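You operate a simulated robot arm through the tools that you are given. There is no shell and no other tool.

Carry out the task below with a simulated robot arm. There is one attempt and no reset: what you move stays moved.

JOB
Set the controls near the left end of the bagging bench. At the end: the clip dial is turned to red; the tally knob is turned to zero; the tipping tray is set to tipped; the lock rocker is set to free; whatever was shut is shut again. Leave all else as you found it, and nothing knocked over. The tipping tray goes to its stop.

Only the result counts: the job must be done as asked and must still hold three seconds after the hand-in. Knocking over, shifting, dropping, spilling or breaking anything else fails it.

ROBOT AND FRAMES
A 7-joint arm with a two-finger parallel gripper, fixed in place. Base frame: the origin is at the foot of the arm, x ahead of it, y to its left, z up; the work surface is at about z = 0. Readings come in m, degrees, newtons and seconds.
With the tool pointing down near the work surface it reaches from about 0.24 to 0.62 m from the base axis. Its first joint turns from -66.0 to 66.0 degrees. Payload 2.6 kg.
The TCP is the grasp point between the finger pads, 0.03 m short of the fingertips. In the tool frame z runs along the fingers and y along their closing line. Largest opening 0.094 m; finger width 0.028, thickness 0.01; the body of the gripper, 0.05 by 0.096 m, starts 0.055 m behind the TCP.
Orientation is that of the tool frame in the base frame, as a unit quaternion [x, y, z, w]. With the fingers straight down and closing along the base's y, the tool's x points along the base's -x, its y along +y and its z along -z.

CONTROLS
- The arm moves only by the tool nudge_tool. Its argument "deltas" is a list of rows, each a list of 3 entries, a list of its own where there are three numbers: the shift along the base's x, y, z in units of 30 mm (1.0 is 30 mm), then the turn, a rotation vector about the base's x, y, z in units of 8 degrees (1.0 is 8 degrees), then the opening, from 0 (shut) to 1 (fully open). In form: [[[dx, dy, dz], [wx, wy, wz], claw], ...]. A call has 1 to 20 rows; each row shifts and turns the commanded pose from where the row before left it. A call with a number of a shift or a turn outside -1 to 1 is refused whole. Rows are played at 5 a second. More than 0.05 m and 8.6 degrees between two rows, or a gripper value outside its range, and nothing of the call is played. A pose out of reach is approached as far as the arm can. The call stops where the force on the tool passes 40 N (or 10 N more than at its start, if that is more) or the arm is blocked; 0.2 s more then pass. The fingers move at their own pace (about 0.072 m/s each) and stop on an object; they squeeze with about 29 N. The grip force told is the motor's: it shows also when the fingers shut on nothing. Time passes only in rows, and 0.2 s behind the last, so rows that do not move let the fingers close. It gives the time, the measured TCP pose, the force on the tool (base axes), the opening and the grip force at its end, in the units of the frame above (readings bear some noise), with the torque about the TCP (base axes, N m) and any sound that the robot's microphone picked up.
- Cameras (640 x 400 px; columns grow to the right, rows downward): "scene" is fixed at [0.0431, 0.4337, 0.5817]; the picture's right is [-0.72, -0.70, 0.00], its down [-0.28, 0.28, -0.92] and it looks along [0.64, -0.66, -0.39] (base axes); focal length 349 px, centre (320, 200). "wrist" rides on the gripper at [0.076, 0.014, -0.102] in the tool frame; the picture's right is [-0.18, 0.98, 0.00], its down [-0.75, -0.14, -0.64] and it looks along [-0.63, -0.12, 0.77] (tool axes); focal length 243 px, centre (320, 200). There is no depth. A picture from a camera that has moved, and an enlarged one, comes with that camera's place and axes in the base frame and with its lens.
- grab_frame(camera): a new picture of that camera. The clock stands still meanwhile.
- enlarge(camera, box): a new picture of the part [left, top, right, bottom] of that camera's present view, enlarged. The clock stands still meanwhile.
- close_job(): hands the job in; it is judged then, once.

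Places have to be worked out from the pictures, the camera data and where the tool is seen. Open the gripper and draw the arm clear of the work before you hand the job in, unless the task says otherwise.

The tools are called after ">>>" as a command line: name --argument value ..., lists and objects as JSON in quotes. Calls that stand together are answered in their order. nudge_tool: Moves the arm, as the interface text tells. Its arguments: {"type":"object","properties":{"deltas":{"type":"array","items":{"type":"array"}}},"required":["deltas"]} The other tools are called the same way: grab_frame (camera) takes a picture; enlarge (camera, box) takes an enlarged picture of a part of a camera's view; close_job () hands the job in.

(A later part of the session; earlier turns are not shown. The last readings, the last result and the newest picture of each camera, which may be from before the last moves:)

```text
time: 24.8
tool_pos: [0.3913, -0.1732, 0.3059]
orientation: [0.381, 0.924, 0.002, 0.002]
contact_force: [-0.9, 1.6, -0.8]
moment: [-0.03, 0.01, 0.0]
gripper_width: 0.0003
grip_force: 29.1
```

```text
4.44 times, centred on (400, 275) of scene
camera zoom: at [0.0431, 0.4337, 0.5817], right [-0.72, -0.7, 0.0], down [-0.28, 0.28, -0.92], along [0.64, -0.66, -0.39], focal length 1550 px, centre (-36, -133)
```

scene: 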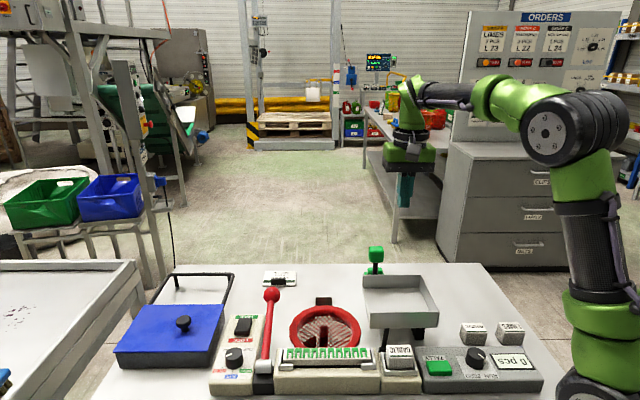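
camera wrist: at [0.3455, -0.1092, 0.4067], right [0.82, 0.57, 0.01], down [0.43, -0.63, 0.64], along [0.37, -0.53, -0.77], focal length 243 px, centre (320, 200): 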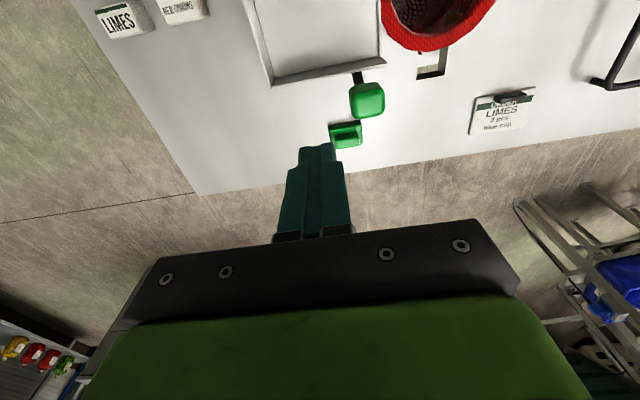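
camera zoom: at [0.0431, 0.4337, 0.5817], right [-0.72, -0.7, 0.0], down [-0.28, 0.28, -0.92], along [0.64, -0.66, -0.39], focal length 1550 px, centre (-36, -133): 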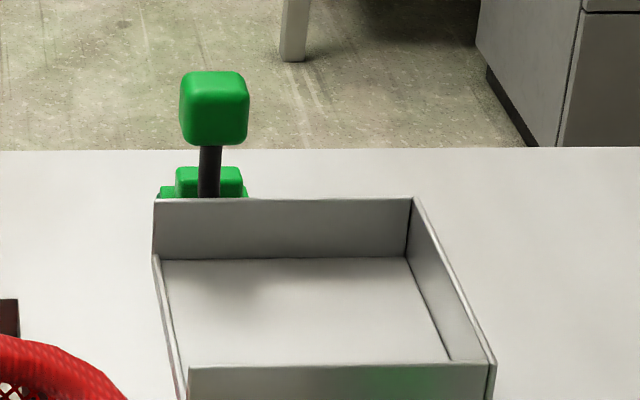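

Refined: the knob is near (0.4265, -0.146, 0.159) and the tray's back wall just in front of it with its rim at z ≈ 0.11. I'll lower the closed fingers to the right of the knob, outside the wall, with the tips at z ≈ 0.138.

>>> nudge_tool --deltas '[[[0.064, -0.057, -0.92], [0, 0, 0], 0.0], [[0.064, -0.057, -0.92], [0, 0, 0], 0.0], [[0.064, -0.057, -0.92], [0, 0, 0], 0.0], [[0.064, -0.057, -0.92], [0, 0, 0], 0.0], [[0.064, -0.057, -0.92], [0, 0, 0], 0.0]]'

>>> grab_frame --camera "wrist"

>>> enlarge --camera "scene" --box '[320, 200, 480, 330]'

```text
time: 26.0
tool_pos: [0.3991, -0.1799, 0.1659]
orientation: [0.382, 0.924, 0.002, 0.002]
contact_force: [-1.0, 0.5, 0.4]
moment: [-0.01, 0.0, -0.02]
gripper_width: 0.0
grip_force: 29.2
```

```text
taken
camera wrist: at [0.3543, -0.1162, 0.2673], right [0.83, 0.56, 0.01], down [0.43, -0.63, 0.64], along [0.37, -0.53, -0.77], focal length 243 px, centre (320, 200)
```

wrist: 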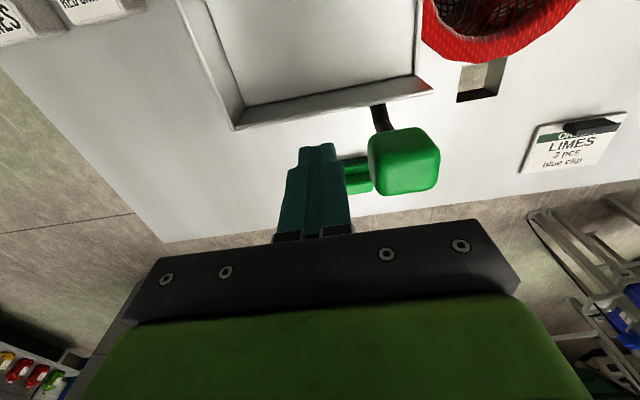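

```text
3.08 times, centred on (400, 265) of scene
camera zoom: at [0.0431, 0.4337, 0.5817], right [-0.72, -0.7, 0.0], down [-0.28, 0.28, -0.92], along [0.64, -0.66, -0.39], focal length 1073 px, centre (74, 0)
```

zoom: 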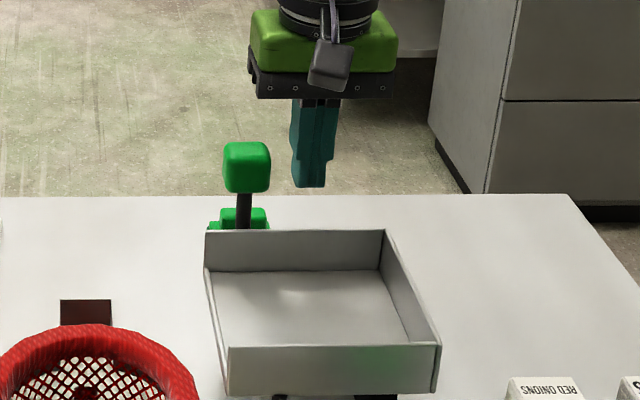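

The fingers are level with the knob on its right side. I'll lower them slightly and push leftward (along +x+y) in small steps.

>>> nudge_tool --deltas '[[[0, 0, -0.25], [0, 0, 0], 0.0], [[0.2, 0.2, 0], [0, 0, 0], 0.0], [[0.2, 0.2, 0], [0, 0, 0], 0.0], [[0.2, 0.2, 0], [0, 0, 0], 0.0], [[0.2, 0.2, 0], [0, 0, 0], 0.0]]'

>>> enlarge --camera "scene" --box '[300, 200, 460, 340]'

>>> grab_frame --camera "wrist"

```text
time: 27.2
tool_pos: [0.4225, -0.1552, 0.1574]
orientation: [0.383, 0.924, 0.003, 0.001]
contact_force: [-1.5, -0.7, -1.1]
moment: [-0.02, 0.03, 0.0]
gripper_width: 0.0
grip_force: 29.2
```

```text
2.86 times, centred on (380, 270) of scene
camera zoom: at [0.0431, 0.4337, 0.5817], right [-0.72, -0.7, 0.0], down [-0.28, 0.28, -0.92], along [0.64, -0.66, -0.39], focal length 996 px, centre (149, 0)
```

zoom: 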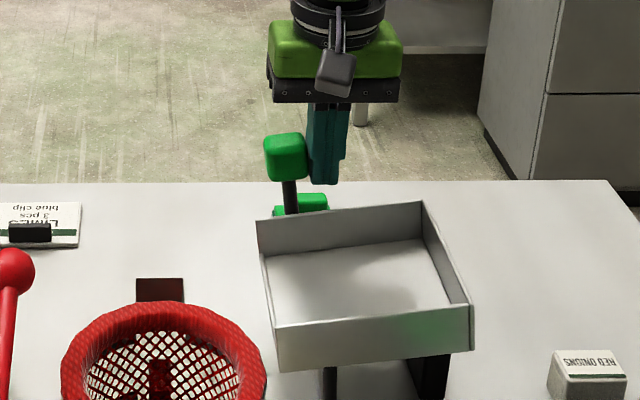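

```text
taken
camera wrist: at [0.3772, -0.0904, 0.2592], right [0.83, 0.56, 0.0], down [0.43, -0.63, 0.64], along [0.37, -0.53, -0.77], focal length 243 px, centre (320, 200)
```

wrist: 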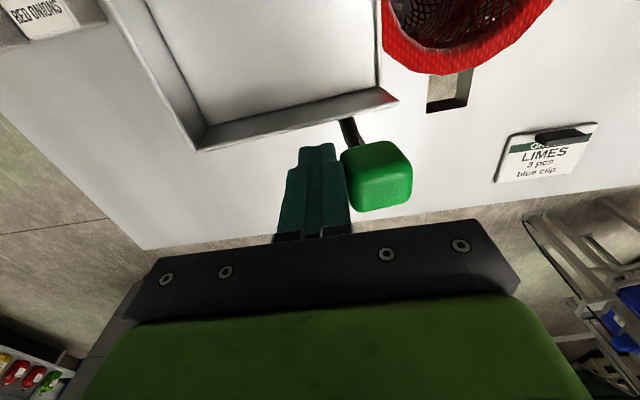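

The tray is tipping smoothly under light force. I'll carry on pushing left while following the arc downward.

>>> nudge_tool --deltas '[[[0.25, 0.25, -0.08], [0, 0, 0], 0.0], [[0.25, 0.25, -0.1], [0, 0, 0], 0.0], [[0.25, 0.25, -0.13], [0, 0, 0], 0.0], [[0.25, 0.25, -0.17], [0, 0, 0], 0.0]]'

>>> enlarge --camera "scene" --box '[280, 200, 460, 360]'

>>> grab_frame --camera "wrist"

```text
time: 28.2
tool_pos: [0.4538, -0.1248, 0.1445]
orientation: [0.382, 0.924, 0.001, 0.002]
contact_force: [0.2, 0.4, 0.0]
moment: [-0.02, 0.02, 0.0]
gripper_width: 0.0003
grip_force: 29.2
```

```text
2.50 times, centred on (370, 280) of scene
camera zoom: at [0.0431, 0.4337, 0.5817], right [-0.72, -0.7, 0.0], down [-0.28, 0.28, -0.92], along [0.64, -0.66, -0.39], focal length 872 px, centre (195, 0)
```

zoom: 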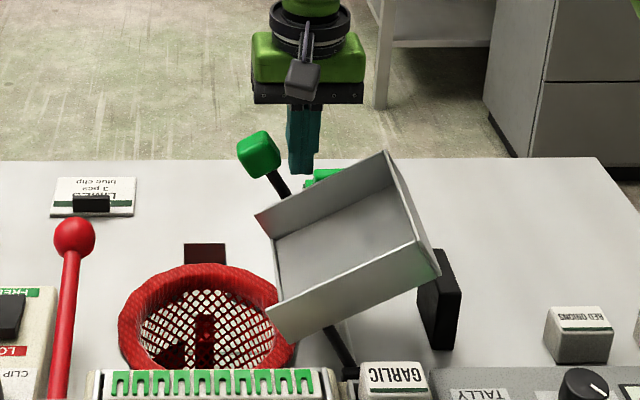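

```text
taken
camera wrist: at [0.408, -0.061, 0.245], right [0.83, 0.56, 0.01], down [0.43, -0.63, 0.64], along [0.37, -0.53, -0.77], focal length 243 px, centre (320, 200)
```

wrist: 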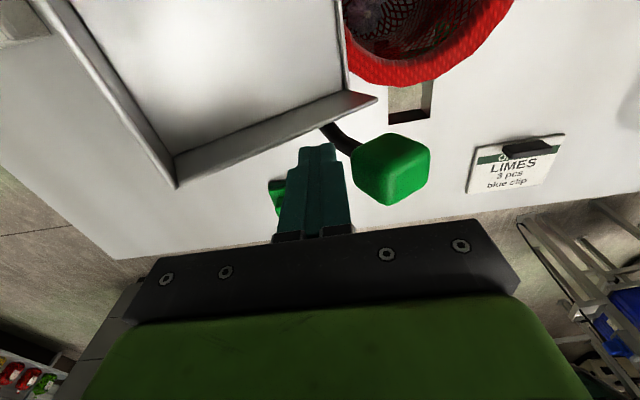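

The tray stands at roughly 30° and the knob has run ahead of the finger. I'll pause without moving to see whether it falls on its own.

>>> nudge_tool --deltas '[[[0, 0, 0], [0, 0, 0], 0.0], [[0, 0, 0], [0, 0, 0], 0.0], [[0, 0, 0], [0, 0, 0], 0.0], [[0, 0, 0], [0, 0, 0], 0.0]]'

>>> enlarge --camera "scene" --box '[280, 200, 460, 360]'

```text
time: 29.2
tool_pos: [0.4539, -0.1249, 0.1438]
orientation: [0.383, 0.924, 0.003, 0.002]
contact_force: [3.8, -1.5, 0.0]
moment: [0.01, 0.0, 0.0]
gripper_width: 0.0
grip_force: 29.0
```

```text
2.50 times, centred on (370, 280) of scene
camera zoom: at [0.0431, 0.4337, 0.5817], right [-0.72, -0.7, 0.0], down [-0.28, 0.28, -0.92], along [0.64, -0.66, -0.39], focal length 872 px, centre (195, 0)
```

zoom: 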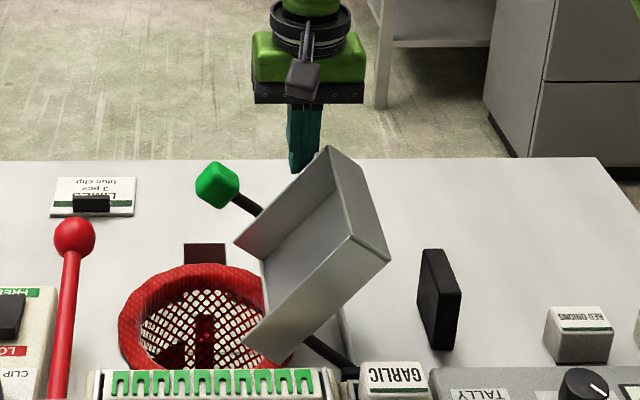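

The tray has fallen further by itself, to roughly 55°. I'll wait a bit more to see whether it has reached its stop.

>>> nudge_tool --deltas '[[[0, 0, 0], [0, 0, 0], 0.0], [[0, 0, 0], [0, 0, 0], 0.0], [[0, 0, 0], [0, 0, 0], 0.0], [[0, 0, 0], [0, 0, 0], 0.0], [[0, 0, 0], [0, 0, 0], 0.0], [[0, 0, 0], [0, 0, 0], 0.0]]'

>>> enlarge --camera "scene" --box '[280, 200, 460, 360]'

>>> grab_frame --camera "wrist"

```text
time: 30.6
tool_pos: [0.4526, -0.1254, 0.1437]
orientation: [0.383, 0.924, 0.002, 0.002]
contact_force: [4.7, -3.0, 0.4]
moment: [0.03, 0.05, 0.08]
gripper_width: 0.0
grip_force: 28.9
```

```text
2.50 times, centred on (370, 280) of scene
camera zoom: at [0.0431, 0.4337, 0.5817], right [-0.72, -0.7, 0.0], down [-0.28, 0.28, -0.92], along [0.64, -0.66, -0.39], focal length 872 px, centre (195, 0)
```

zoom: 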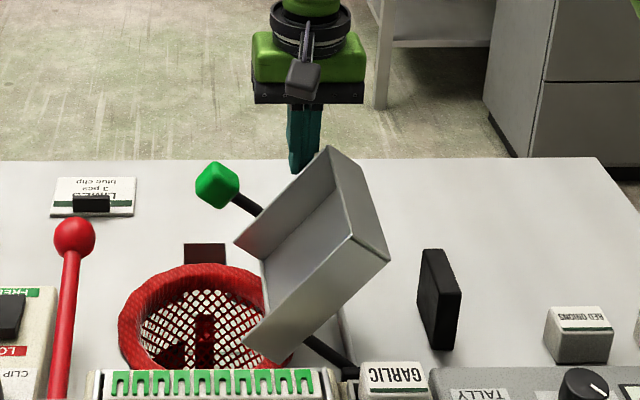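

```text
taken
camera wrist: at [0.4079, -0.0614, 0.245], right [0.82, 0.57, 0.01], down [0.43, -0.63, 0.64], along [0.37, -0.53, -0.77], focal length 243 px, centre (320, 200)
```

wrist: 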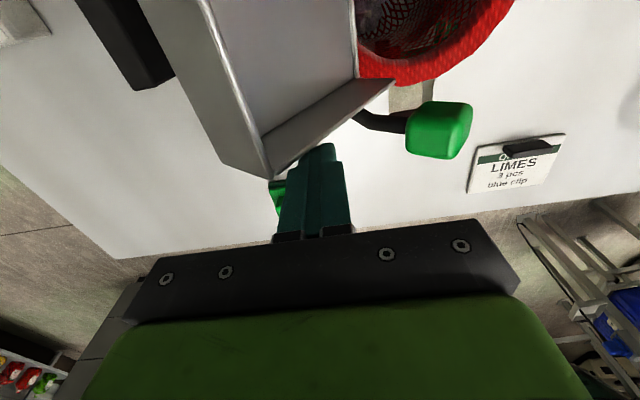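

A small steady force toward +u suggests the tray's back wall is rubbing against the finger and may be held by it. I'll slide the finger straight away from the wall and look again.

>>> nudge_tool --deltas '[[[0.25, -0.25, 0], [0, 0, 0], 0.0], [[0.4, -0.4, 0], [0, 0, 0], 0.0], [[0, 0, 0], [0, 0, 0], 0.0], [[0, 0, 0], [0, 0, 0], 0.0], [[0, 0, 0], [0, 0, 0], 0.0]]'

>>> enlarge --camera "scene" --box '[280, 200, 460, 360]'

>>> grab_frame --camera "wrist"

```text
time: 31.8
tool_pos: [0.4718, -0.1469, 0.1433]
orientation: [0.383, 0.924, 0.002, 0.001]
contact_force: [0.2, 0.9, 0.8]
moment: [0.03, 0.0, 0.02]
gripper_width: 0.0002
grip_force: 29.0
```

```text
2.50 times, centred on (370, 280) of scene
camera zoom: at [0.0431, 0.4337, 0.5817], right [-0.72, -0.7, 0.0], down [-0.28, 0.28, -0.92], along [0.64, -0.66, -0.39], focal length 872 px, centre (195, 0)
```

zoom: 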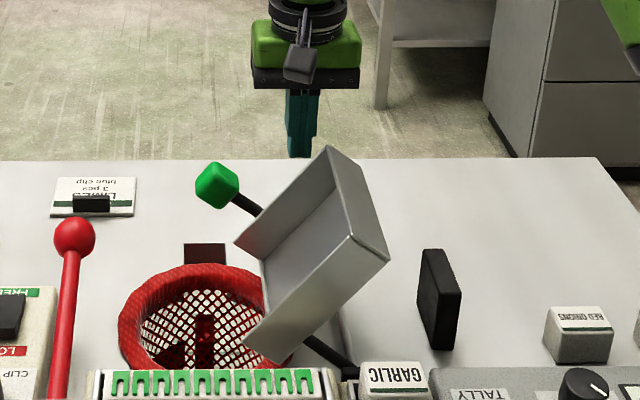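

```text
taken
camera wrist: at [0.4267, -0.0825, 0.2441], right [0.82, 0.57, 0.0], down [0.43, -0.63, 0.64], along [0.37, -0.53, -0.77], focal length 243 px, centre (320, 200)
```

wrist: 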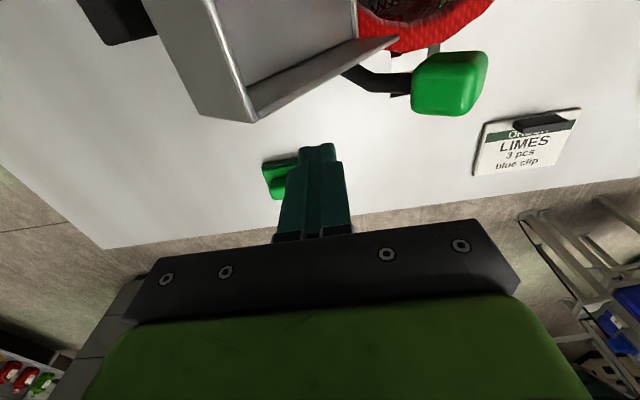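

The tray stays put at about 55° with nothing touching it. To be sure this is its stop, I'll go above the knob, now near (0.503, -0.073, 0.104), and press down very gently.

>>> nudge_tool --deltas '[[[0, 0, 1], [0, 0, 0], 0.0], [[0, 0, 1], [0, 0, 0], 0.0], [[0.353, 0.753, 0], [0, 0, 0], 0.0], [[0.353, 0.753, 0], [0, 0, 0], 0.0], [[0.353, 0.753, 0], [0, 0, 0], 0.0], [[0, 0, -0.6], [0, 0, 0], 0.0], [[0, 0, -0.5], [0, 0, 0], 0.0]]'

>>> enlarge --camera "scene" --box '[280, 200, 460, 360]'

>>> grab_frame --camera "wrist"

```text
time: 33.4
tool_pos: [0.5033, -0.0793, 0.1683]
orientation: [0.383, 0.924, 0.002, 0.002]
contact_force: [0.6, 0.1, 0.3]
moment: [-0.01, -0.06, 0.01]
gripper_width: 0.0
grip_force: 28.7
```

```text
2.50 times, centred on (370, 280) of scene
camera zoom: at [0.0431, 0.4337, 0.5817], right [-0.72, -0.7, 0.0], down [-0.28, 0.28, -0.92], along [0.64, -0.66, -0.39], focal length 872 px, centre (195, 0)
```

zoom: 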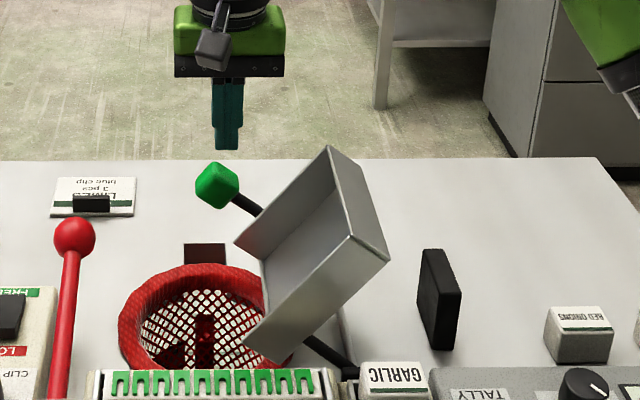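

```text
taken
camera wrist: at [0.4597, -0.0145, 0.2697], right [0.83, 0.56, 0.0], down [0.43, -0.63, 0.64], along [0.37, -0.53, -0.77], focal length 243 px, centre (320, 200)
```

wrist: 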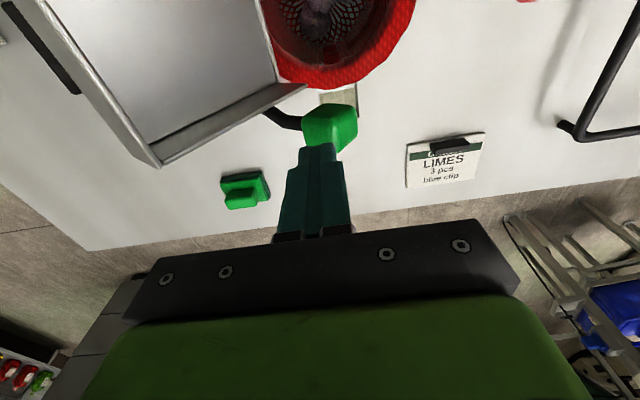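

The fingertips are right over the knob. I'll go down in 2–3 mm steps, watching the force.

>>> nudge_tool --deltas '[[[0, 0, -0.1], [0, 0, 0], 0.0], [[0, 0, -0.1], [0, 0, 0], 0.0], [[0, 0, -0.07], [0, 0, 0], 0.0]]'

```text
time: 34.2
tool_pos: [0.5047, -0.0772, 0.1613]
orientation: [0.383, 0.924, 0.002, 0.002]
contact_force: [0.8, -0.5, 0.1]
moment: [0.01, 0.04, 0.02]
gripper_width: 0.0
grip_force: 29.6
```

No contact yet at tip z ≈ 0.131; I'll keep going in 2 mm steps.

>>> nudge_tool --deltas '[[[0, 0, -0.07], [0, 0, 0], 0.0], [[0, 0, -0.07], [0, 0, 0], 0.0], [[0, 0, -0.07], [0, 0, 0], 0.0]]'

>>> enlarge --camera "scene" --box '[300, 220, 400, 300]'

```text
time: 35.0
tool_pos: [0.5035, -0.0769, 0.1553]
orientation: [0.383, 0.924, 0.002, 0.001]
contact_force: [1.0, -0.5, 0.9]
moment: [-0.02, -0.03, 0.0]
gripper_width: 0.0002
grip_force: 28.9
```

```text
5.00 times, centred on (350, 260) of scene
camera zoom: at [0.0431, 0.4337, 0.5817], right [-0.72, -0.7, 0.0], down [-0.28, 0.28, -0.92], along [0.64, -0.66, -0.39], focal length 1744 px, centre (170, -100)
```

zoom: 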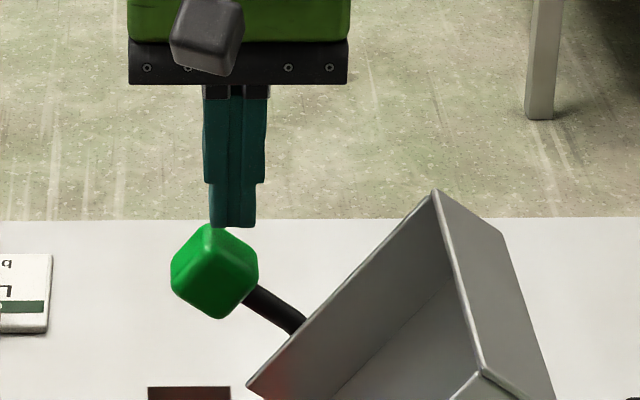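

The tips are just above the knob's upper corner. Two or three more small steps should touch it.

>>> nudge_tool --deltas '[[[0, 0, -0.07], [0, 0, 0], 0.0], [[0, 0, -0.07], [0, 0, 0], 0.0]]'

>>> enlarge --camera "scene" --box '[300, 220, 400, 300]'

```text
time: 35.6
tool_pos: [0.5045, -0.0766, 0.1511]
orientation: [0.382, 0.924, 0.002, 0.002]
contact_force: [-0.4, -0.1, 0.4]
moment: [-0.01, 0.01, 0.01]
gripper_width: 0.0
grip_force: 28.9
```

```text
5.00 times, centred on (350, 260) of scene
camera zoom: at [0.0431, 0.4337, 0.5817], right [-0.72, -0.7, 0.0], down [-0.28, 0.28, -0.92], along [0.64, -0.66, -0.39], focal length 1744 px, centre (170, -100)
```

zoom: 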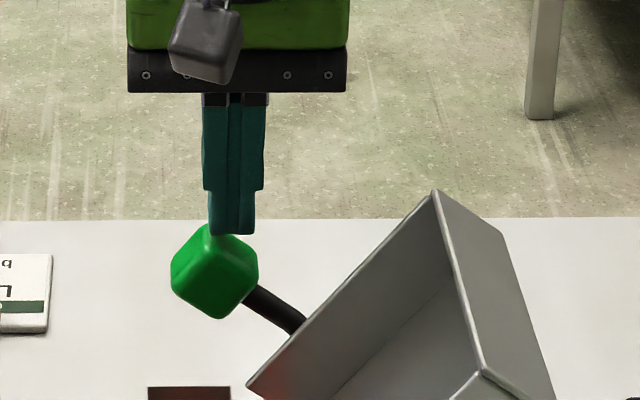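

>>> nudge_tool --deltas '[[[0, 0, -0.07], [0, 0, 0], 0.0], [[0, 0, -0.07], [0, 0, 0], 0.0]]'

>>> enlarge --camera "scene" --box '[300, 220, 400, 300]'

```text
time: 36.2
tool_pos: [0.5029, -0.077, 0.1491]
orientation: [0.383, 0.924, 0.004, 0.003]
contact_force: [-6.8, 2.2, 11.6]
moment: [0.19, 0.15, 0.05]
gripper_width: 0.0001
grip_force: 28.5
```

```text
5.00 times, centred on (350, 260) of scene
camera zoom: at [0.043, 0.4337, 0.5817], right [-0.72, -0.7, 0.0], down [-0.28, 0.28, -0.92], along [0.64, -0.66, -0.39], focal length 1744 px, centre (170, -100)
```

zoom: 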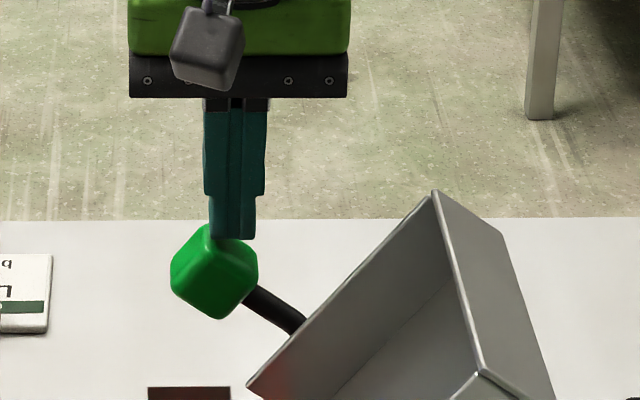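

Pressing with about 12 N did not move the tray at all, so it is at its stop. I'll lift off, go high, and move over toward the tally panel, tilting the tool slightly inward since the knob is close to the base.

>>> nudge_tool --deltas '[[[0, 0, 1], [0, 0, 0], 0.0], [[0, 0, 1], [0, 0, 0], 0.0], [[0, 0, 1], [0, 0, 0], 0.0], [[0, 0, 1], [0, 0, 0], 0.0], [[-0.9, -0.344, 0.11], [0, 0, 0.139], 0.2], [[-0.9, -0.344, 0.11], [0, 0, 0.139], 0.5], [[-0.9, -0.344, 0.11], [0, 0, 0.139], 0.5], [[-0.9, -0.344, 0.11], [0, 0, 0.139], 0.5], [[-0.9, -0.344, 0.11], [0, 0, 0.139], 0.5], [[-0.9, -0.344, 0.11], [0, 0, 0.139], 0.5], [[-0.9, -0.344, 0.11], [0, 0, 0.139], 0.5], [[-0.9, -0.344, 0.11], [0, 0, 0.139], 0.5], [[-0.9, -0.344, 0.11], [0, 0, 0.139], 0.5], [[0, 0, 0], [0.574, 0.819, 0], 0.5], [[0, 0, 0], [0.574, 0.819, 0], 0.5]]'

>>> grab_frame --camera "wrist"

>>> grab_frame --camera "scene"

```text
time: 39.4
tool_pos: [0.2595, -0.1694, 0.299]
orientation: [0.298, 0.944, 0.044, -0.132]
contact_force: [-0.4, 0.3, -0.7]
moment: [-0.02, 0.01, 0.01]
gripper_width: 0.047
grip_force: 0.0
```

```text
taken
camera wrist: at [0.23, -0.1329, 0.4161], right [0.71, 0.7, -0.05], down [0.66, -0.64, 0.41], along [0.26, -0.32, -0.91], focal length 243 px, centre (320, 200)
```

wrist: 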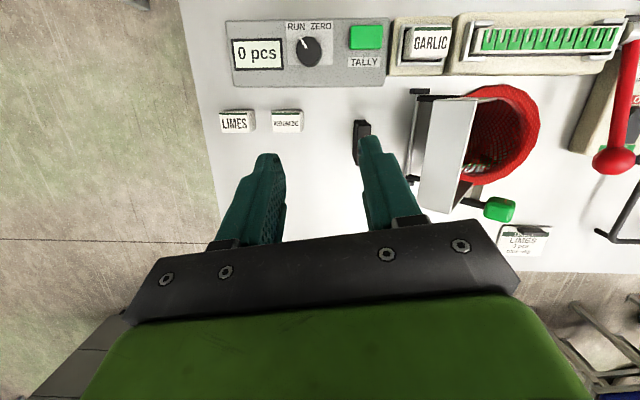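

```text
taken
```

scene: 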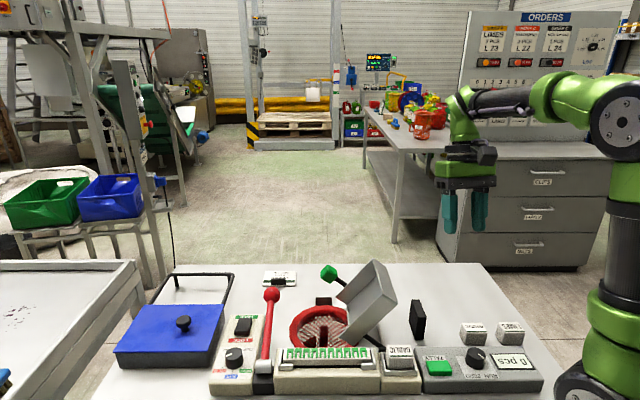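

Good view of the tally panel from above. I'll enlarge it for the knob's position and its pointer angle.

>>> enlarge --camera "wrist" --box '[220, 0, 400, 120]'

>>> enlarge --camera "wrist" --box '[270, 10, 350, 75]'

>>> enlarge --camera "scene" --box '[440, 330, 540, 395]'

```text
3.33 times, centred on (310, 60) of wrist
camera zoom: at [0.23, -0.1329, 0.4161], right [0.71, 0.7, -0.05], down [0.66, -0.64, 0.41], along [0.26, -0.32, -0.91], focal length 809 px, centre (353, 667)
```

zoom: 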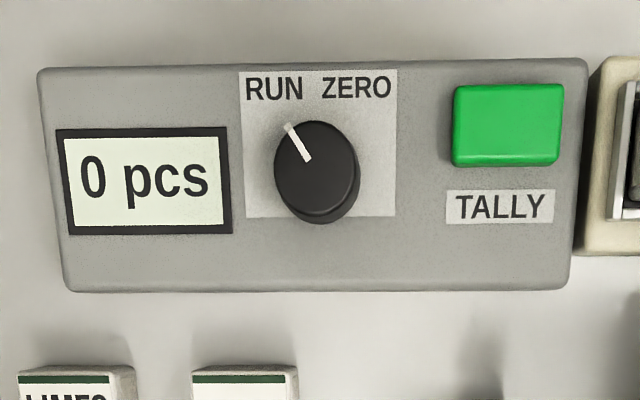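

```text
6.15 times, centred on (310, 42) of wrist
camera zoom: at [0.23, -0.1329, 0.4161], right [0.71, 0.7, -0.05], down [0.66, -0.64, 0.41], along [0.26, -0.32, -0.91], focal length 1493 px, centre (382, 1169)
```

zoom: 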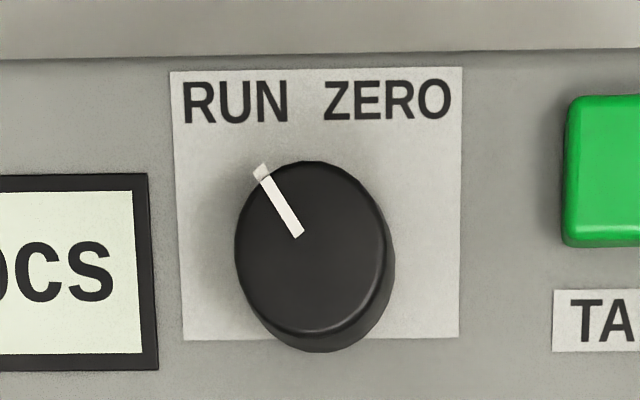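

```text
6.15 times, centred on (490, 362) of scene
camera zoom: at [0.0431, 0.4337, 0.5817], right [-0.72, -0.7, 0.0], down [-0.28, 0.28, -0.92], along [0.64, -0.66, -0.39], focal length 2146 px, centre (-726, -800)
```

zoom: 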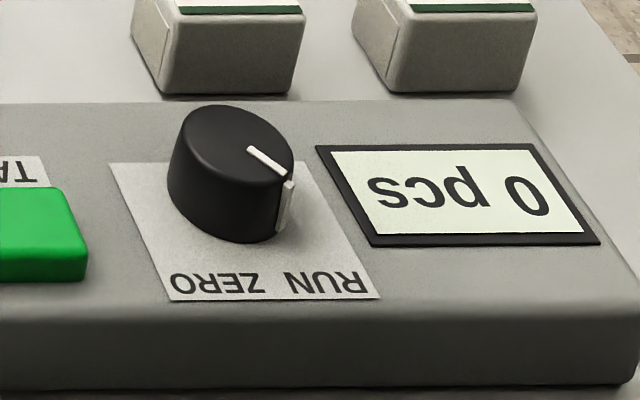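

The knob centre works out to about (0.1745, -0.120), top z ≈ 0.06. The pointer is at about 135°+33° (RUN), so ZERO should be the mirror image, a turn of roughly -64°. I'll swing to yaw ≈ -2.5°, keep the inward tilt, and hover above it.

>>> nudge_tool --deltas '[[[-0.52, 0.327, -0.8], [0, 0, 0.8125], 0.5], [[-0.52, 0.327, -0.8], [0, 0, 0.8125], 0.5], [[-0.52, 0.327, -0.8], [0, 0, 0.8125], 0.5], [[-0.52, 0.327, -0.8], [0, 0, 0.8125], 0.5], [[-0.52, 0.327, -0.8], [0, 0, 0.8125], 0.5]]'

>>> grab_frame --camera "wrist"

>>> grab_frame --camera "scene"

```text
time: 40.6
tool_pos: [0.1805, -0.1204, 0.1759]
orientation: [0.02, 0.99, 0.005, -0.138]
contact_force: [-0.1, -0.8, 0.8]
moment: [0.0, 0.0, 0.0]
gripper_width: 0.0472
grip_force: 0.1
```

```text
taken
camera wrist: at [0.135, -0.1045, 0.2943], right [0.22, 0.97, -0.05], down [0.89, -0.18, 0.41], along [0.39, -0.13, -0.91], focal length 243 px, centre (320, 200)
```

wrist: 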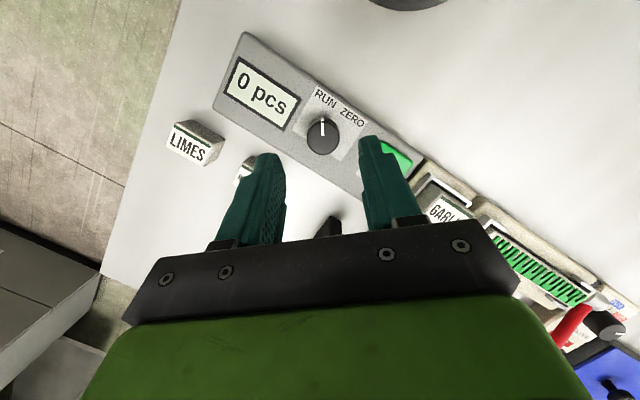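

```text
taken
```

scene: 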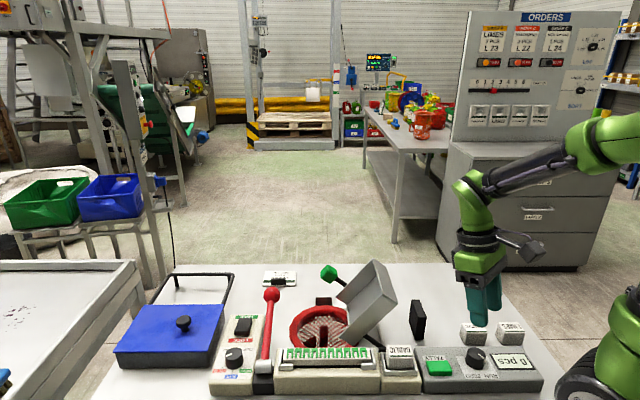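

The pose is reached. I'll enlarge to refine the knob's centre relative to the tool.

>>> enlarge --camera "wrist" --box '[260, 80, 400, 180]'

>>> enlarge --camera "scene" --box '[420, 240, 560, 400]'

```text
4.00 times, centred on (330, 130) of wrist
camera zoom: at [0.135, -0.1045, 0.2943], right [0.22, 0.97, -0.05], down [0.89, -0.18, 0.41], along [0.39, -0.13, -0.91], focal length 970 px, centre (280, 480)
```

zoom: 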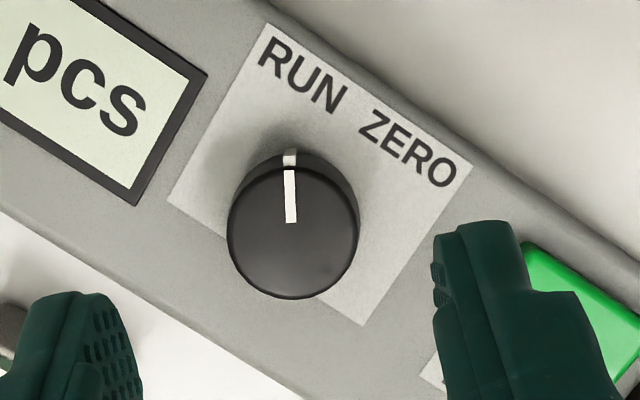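

```text
2.50 times, centred on (490, 320) of scene
camera zoom: at [0.0431, 0.4337, 0.5817], right [-0.72, -0.7, 0.0], down [-0.28, 0.28, -0.92], along [0.64, -0.66, -0.39], focal length 872 px, centre (-105, -100)
```

zoom: 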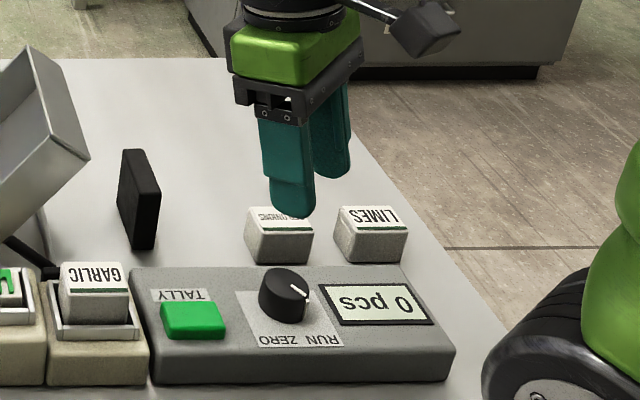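

The knob centre refines to (0.174, -0.121), directly between the fingers, with the pointer at about 170°. I'll descend most of the way and check the clearance.

>>> nudge_tool --deltas '[[[0, -0.03, -0.8], [0, 0, 0], 0.5], [[0, 0, -0.8], [0, 0, 0], 0.5], [[0, 0, -0.8], [0, 0, 0], 0.5], [[0, 0, -0.5], [0, 0, 0], 0.5]]'

>>> grab_frame --camera "wrist"

>>> enlarge --camera "scene" --box '[420, 260, 560, 400]'

```text
time: 41.6
tool_pos: [0.1837, -0.1211, 0.0891]
orientation: [0.022, 0.99, 0.005, -0.139]
contact_force: [0.4, 0.4, 0.2]
moment: [-0.03, 0.02, -0.02]
gripper_width: 0.0468
grip_force: 0.1
```

```text
taken
camera wrist: at [0.1384, -0.1057, 0.2074], right [0.22, 0.97, -0.05], down [0.89, -0.18, 0.41], along [0.39, -0.13, -0.91], focal length 243 px, centre (320, 200)
```

wrist: 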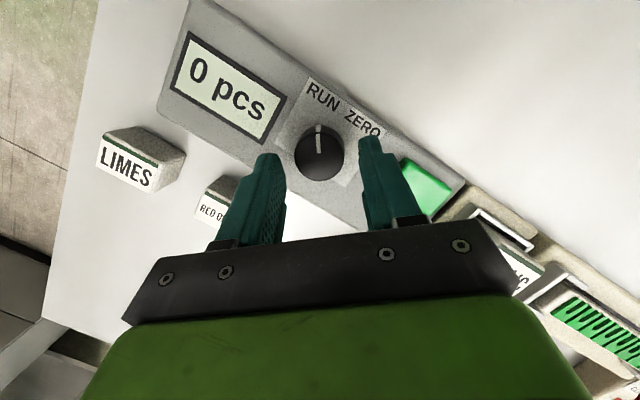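

```text
2.86 times, centred on (490, 330) of scene
camera zoom: at [0.0431, 0.4337, 0.5817], right [-0.72, -0.7, 0.0], down [-0.28, 0.28, -0.92], along [0.64, -0.66, -0.39], focal length 996 px, centre (-166, -171)
```

zoom: 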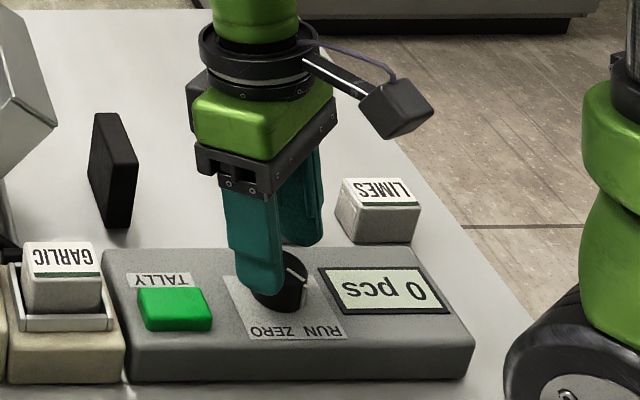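

The tool seems to have drifted about 3 mm outward, perhaps near the reach limit. I'll enlarge to check the knob against the fingers.

>>> enlarge --camera "wrist" --box '[240, 90, 400, 200]'

```text
3.64 times, centred on (320, 145) of wrist
camera zoom: at [0.1384, -0.1057, 0.2074], right [0.22, 0.97, -0.05], down [0.89, -0.18, 0.41], along [0.39, -0.13, -0.91], focal length 882 px, centre (320, 400)
```

zoom: 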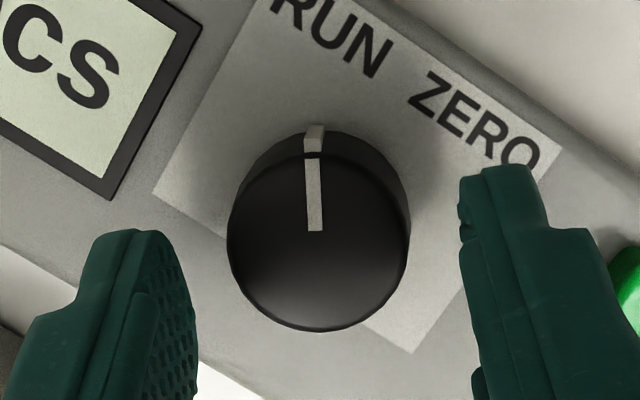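

The knob sits well between the fingers. I'll descend the last 11 mm and see whether the pose is held.

>>> nudge_tool --deltas '[[[0, 0, -0.2], [0, 0, 0], 0.5], [[0, 0, -0.17], [0, 0, 0], 0.5], [[0, 0, 0], [0, 0, 0], 0.5]]'

>>> enlarge --camera "wrist" --box '[240, 90, 400, 200]'

>>> enlarge --camera "scene" --box '[450, 310, 530, 380]'

```text
time: 42.4
tool_pos: [0.1832, -0.1212, 0.0765]
orientation: [0.022, 0.99, 0.005, -0.138]
contact_force: [-0.1, -0.9, 0.1]
moment: [-0.02, 0.01, 0.02]
gripper_width: 0.047
grip_force: 0.0
```

```text
3.64 times, centred on (320, 145) of wrist
camera zoom: at [0.1382, -0.1053, 0.1969], right [0.22, 0.97, -0.05], down [0.89, -0.18, 0.41], along [0.39, -0.13, -0.91], focal length 882 px, centre (320, 400)
```

zoom: 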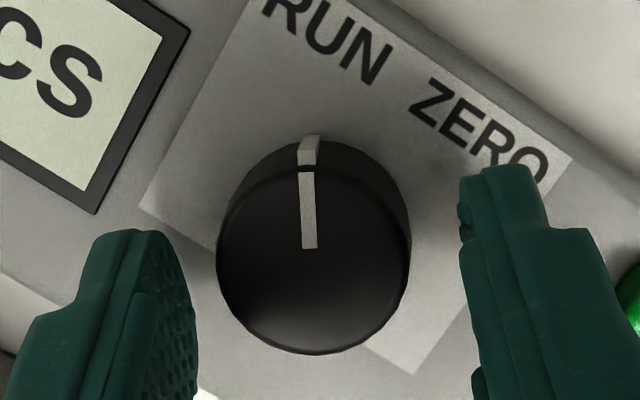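

```text
5.71 times, centred on (490, 345) of scene
camera zoom: at [0.0431, 0.4337, 0.5817], right [-0.72, -0.7, 0.0], down [-0.28, 0.28, -0.92], along [0.64, -0.66, -0.39], focal length 1993 px, centre (-651, -629)
```

zoom: 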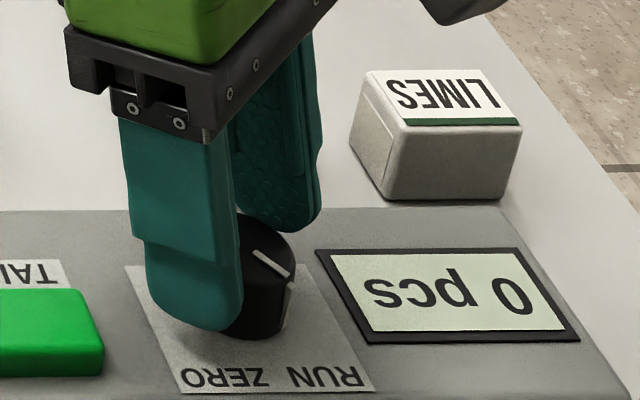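

Fine so far with no contact. The knob appears slightly left of the fingers' centre line and the finger axis about 4 mm too far out, so I'll shift a little in -x and -y before closing.

>>> nudge_tool --deltas '[[[-0.12, -0.06, 0], [0, 0, 0], 0.5], [[0, 0, 0], [0, 0, 0], 0.5]]'

>>> enlarge --camera "wrist" --box '[240, 90, 400, 200]'

```text
time: 43.0
tool_pos: [0.1786, -0.1245, 0.0788]
orientation: [0.021, 0.99, 0.006, -0.138]
contact_force: [0.4, 0.2, -0.1]
moment: [0.0, 0.03, -0.01]
gripper_width: 0.0467
grip_force: 0.1
```

```text
3.64 times, centred on (320, 145) of wrist
camera zoom: at [0.134, -0.108, 0.1967], right [0.22, 0.97, -0.05], down [0.89, -0.18, 0.41], along [0.39, -0.13, -0.91], focal length 882 px, centre (320, 400)
```

zoom: 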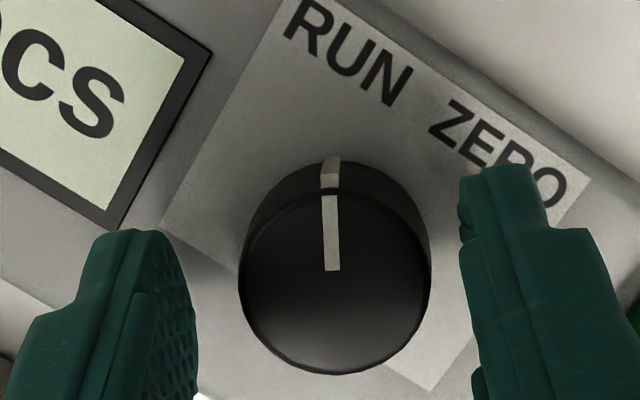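

I overshot by about 2 mm sideways, so I'll come back by that much and close on the knob.

>>> nudge_tool --deltas '[[[0, 0.06, 0], [0, 0, 0], 0.5], [[0, 0, 0], [0, 0, 0], 0.3], [[0, 0, 0], [0, 0, 0], 0.0], [[0, 0, 0], [0, 0, 0], 0.0], [[0, 0, 0], [0, 0, 0], 0.0]]'

>>> enlarge --camera "wrist" --box '[240, 90, 400, 200]'

```text
time: 44.2
tool_pos: [0.1784, -0.1224, 0.078]
orientation: [0.022, 0.99, 0.005, -0.137]
contact_force: [-0.4, -10.3, -6.0]
moment: [-0.27, 0.08, 0.07]
gripper_width: 0.0322
grip_force: 44.8
```

```text
3.64 times, centred on (320, 145) of wrist
camera zoom: at [0.1339, -0.106, 0.1967], right [0.22, 0.97, -0.05], down [0.89, -0.18, 0.41], along [0.39, -0.13, -0.91], focal length 882 px, centre (320, 400)
```

zoom: 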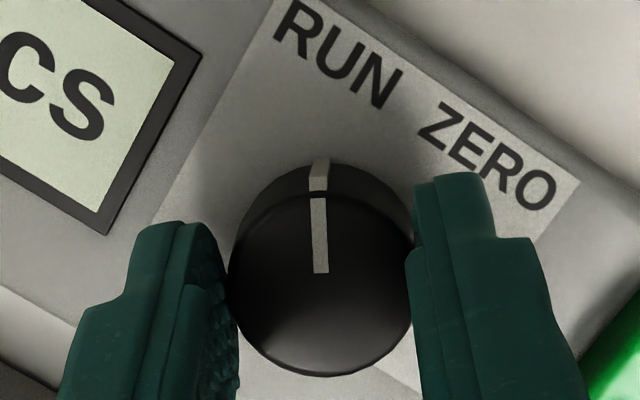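

The grip is good (0.032 m wide). I'll turn clockwise about the knob's own axis, moving the TCP along a small arc to allow for the tilt; first 32°.

>>> nudge_tool --deltas '[[[-0.004, -0.05, 0], [0, 0, -1], 0.0], [[-0.008, -0.029, 0], [0, 0, -1], 0.0], [[-0.012, -0.027, 0], [0, 0, -1], 0.0], [[-0.016, -0.025, 0], [0, 0, -1], 0.0]]'

>>> enlarge --camera "wrist" --box '[240, 90, 400, 200]'

```text
time: 45.2
tool_pos: [0.1782, -0.1234, 0.0787]
orientation: [0.295, 0.945, 0.045, -0.132]
contact_force: [5.8, 11.9, -18.4]
moment: [-0.12, -0.78, -0.06]
gripper_width: 0.0319
grip_force: 45.2
```

```text
3.64 times, centred on (320, 145) of wrist
camera zoom: at [0.1485, -0.0873, 0.197], right [0.7, 0.71, -0.04], down [0.66, -0.63, 0.41], along [0.26, -0.32, -0.91], focal length 882 px, centre (320, 400)
```

zoom: 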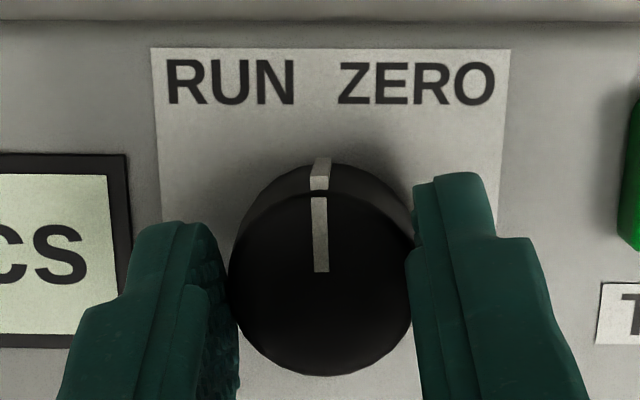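

The knob follows; the pointer is now about midway. I'll ease the loads a little and turn another 36° toward ZERO.

>>> nudge_tool --deltas '[[[-0.009, -0.003, -0.02], [0, 0, -1], 0.0], [[-0.022, -0.02, 0], [0, 0, -1], 0.0], [[-0.025, -0.017, 0], [0, 0, -1], 0.0], [[-0.027, -0.013, 0], [0, 0, -1], 0.0], [[-0.014, -0.005, 0], [0, 0, -0.5], 0.0]]'

>>> enlarge --camera "wrist" --box '[240, 90, 400, 200]'

```text
time: 46.2
tool_pos: [0.1773, -0.1258, 0.0784]
orientation: [0.52, 0.843, 0.077, -0.115]
contact_force: [2.8, -0.4, -3.6]
moment: [0.27, -0.11, 0.0]
gripper_width: 0.032
grip_force: 44.9
stopped in row 4: the force on the tool passed its limit at 42 N (the readings are from after the stop); the commanded pose is now the measured one
```

```text
3.64 times, centred on (320, 145) of wrist
camera zoom: at [0.168, -0.0795, 0.1969], right [0.96, 0.28, -0.04], down [0.27, -0.87, 0.41], along [0.08, -0.4, -0.91], focal length 882 px, centre (320, 400)
```

zoom: 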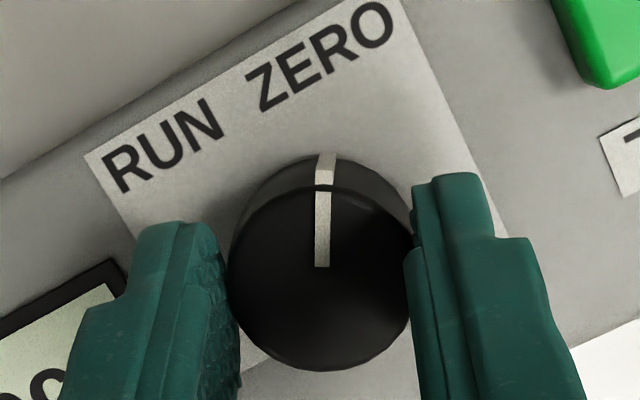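

The call stopped at 42 N after about 61° of turn; the pointer is near ZERO at about -27° from the panel's centre line. The loads have relaxed now, so I'll try a small further turn and watch the torque.

>>> nudge_tool --deltas '[[[-0.007, -0.003, 0], [0, 0, -0.25], 0.0], [[-0.007, -0.003, 0], [0, 0, -0.25], 0.0]]'

>>> enlarge --camera "wrist" --box '[240, 90, 400, 200]'

```text
time: 46.8
tool_pos: [0.1768, -0.1262, 0.0784]
orientation: [0.549, 0.824, 0.082, -0.112]
contact_force: [1.3, 11.6, 11.5]
moment: [-0.48, -0.44, -0.02]
gripper_width: 0.0318
grip_force: 44.4
```

```text
3.64 times, centred on (320, 145) of wrist
camera zoom: at [0.1711, -0.0795, 0.197], right [0.98, 0.21, -0.04], down [0.21, -0.89, 0.41], along [0.05, -0.41, -0.91], focal length 882 px, centre (320, 400)
```

zoom: 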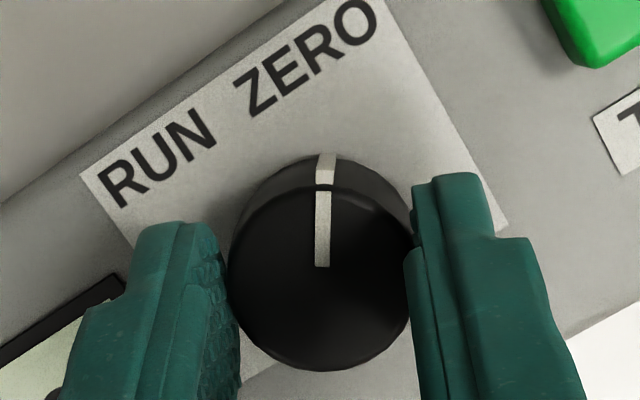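

By comparison with the starting view, the pointer is now the mirror image of RUN, about -32° from the centre line, pointing at ZERO with no torque left. I'll release and lift off to check.

>>> nudge_tool --deltas '[[[0, 0, 0], [0, 0, 0], 0.45], [[0, 0, 0], [0, 0, 0], 0.45], [[0, 0, 0.3], [0, 0, 0], 0.45], [[0, 0, 0.8], [0, 0, 0], 0.45], [[0, 0, 1], [0, 0, 0], 0.45], [[0, 0, 1], [0, 0, 0], 0.45], [[0.5, -0.3, 1], [0, 0, 0.5], 0.45], [[0.6, -0.4, 1], [0, 0, 1], 0.45], [[0.7, -0.4, 1], [0, 0, 1], 0.45], [[0.7, -0.4, 0.8], [0, 0, 1], 0.45]]'

>>> grab_frame --camera "wrist"

>>> grab_frame --camera "scene"

```text
time: 49.0
tool_pos: [0.2518, -0.1719, 0.2827]
orientation: [0.333, 0.933, 0.05, -0.129]
contact_force: [-0.5, -0.1, 0.4]
moment: [0.0, 0.01, 0.02]
gripper_width: 0.0422
grip_force: 0.0
```

```text
taken
camera wrist: at [0.2242, -0.1334, 0.3995], right [0.76, 0.65, -0.04], down [0.6, -0.68, 0.41], along [0.24, -0.34, -0.91], focal length 243 px, centre (320, 200)
```

wrist: 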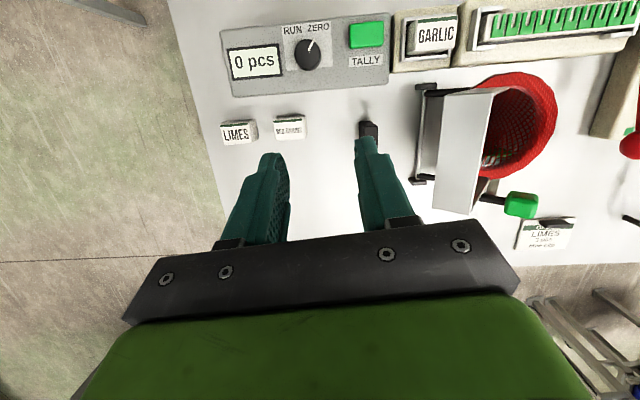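

```text
taken
```

scene: 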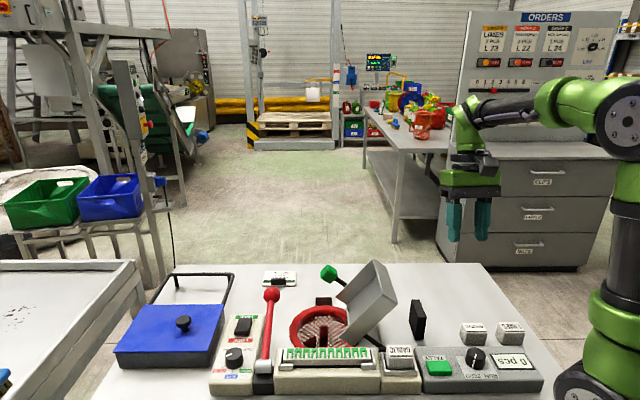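

The knob has been released; I'll enlarge all four controls to verify their final states.

>>> enlarge --camera "wrist" --box '[270, 10, 350, 80]'

>>> enlarge --camera "scene" --box '[440, 330, 540, 395]'

>>> enlarge --camera "scene" --box '[200, 300, 300, 390]'

>>> enlarge --camera "scene" --box '[280, 240, 460, 380]'

```text
5.71 times, centred on (310, 45) of wrist
camera zoom: at [0.2242, -0.1334, 0.3995], right [0.76, 0.65, -0.04], down [0.6, -0.68, 0.41], along [0.24, -0.34, -0.91], focal length 1386 px, centre (377, 1086)
```

zoom: 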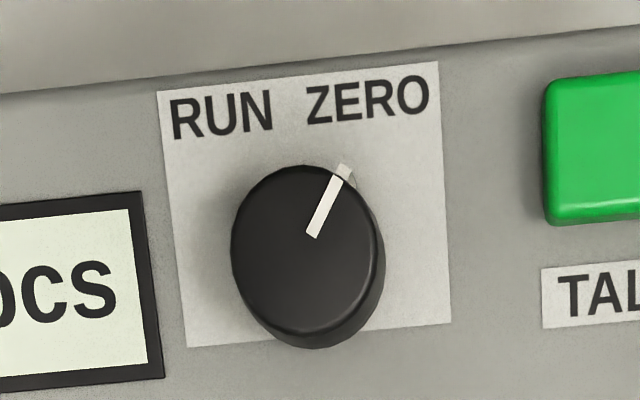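

```text
6.15 times, centred on (490, 362) of scene
camera zoom: at [0.0431, 0.4337, 0.5817], right [-0.72, -0.7, 0.0], down [-0.28, 0.28, -0.92], along [0.64, -0.66, -0.39], focal length 2146 px, centre (-726, -800)
```

zoom: 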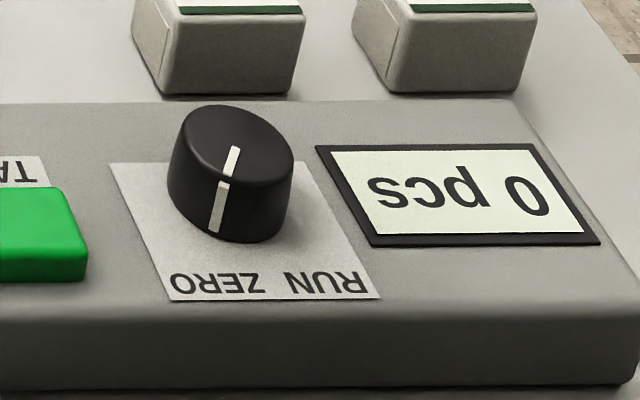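

```text
4.44 times, centred on (250, 345) of scene
camera zoom: at [0.0431, 0.4337, 0.5817], right [-0.72, -0.7, 0.0], down [-0.28, 0.28, -0.92], along [0.64, -0.66, -0.39], focal length 1550 px, centre (631, -444)
```

zoom: 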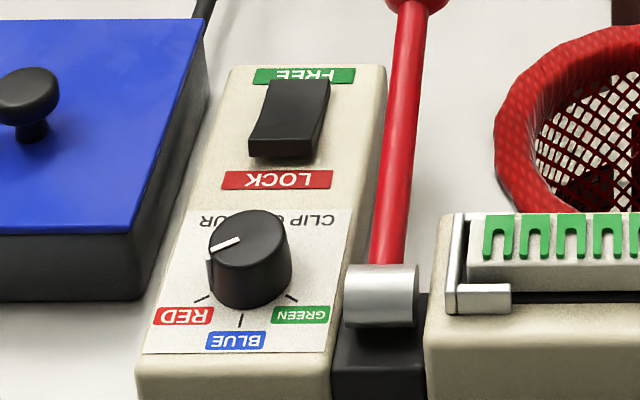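

```text
2.86 times, centred on (370, 310) of scene
camera zoom: at [0.0431, 0.4337, 0.5817], right [-0.72, -0.7, 0.0], down [-0.28, 0.28, -0.92], along [0.64, -0.66, -0.39], focal length 996 px, centre (177, -114)
```

zoom: 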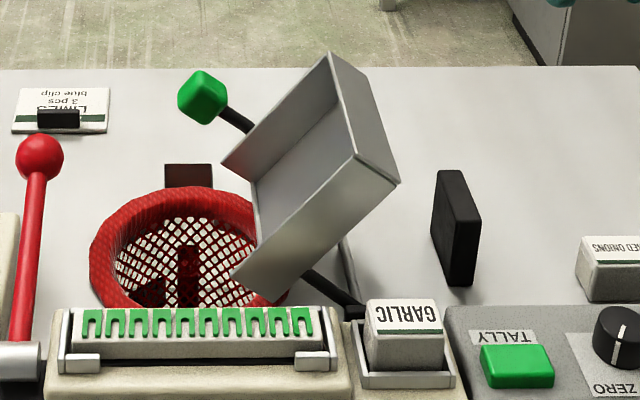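

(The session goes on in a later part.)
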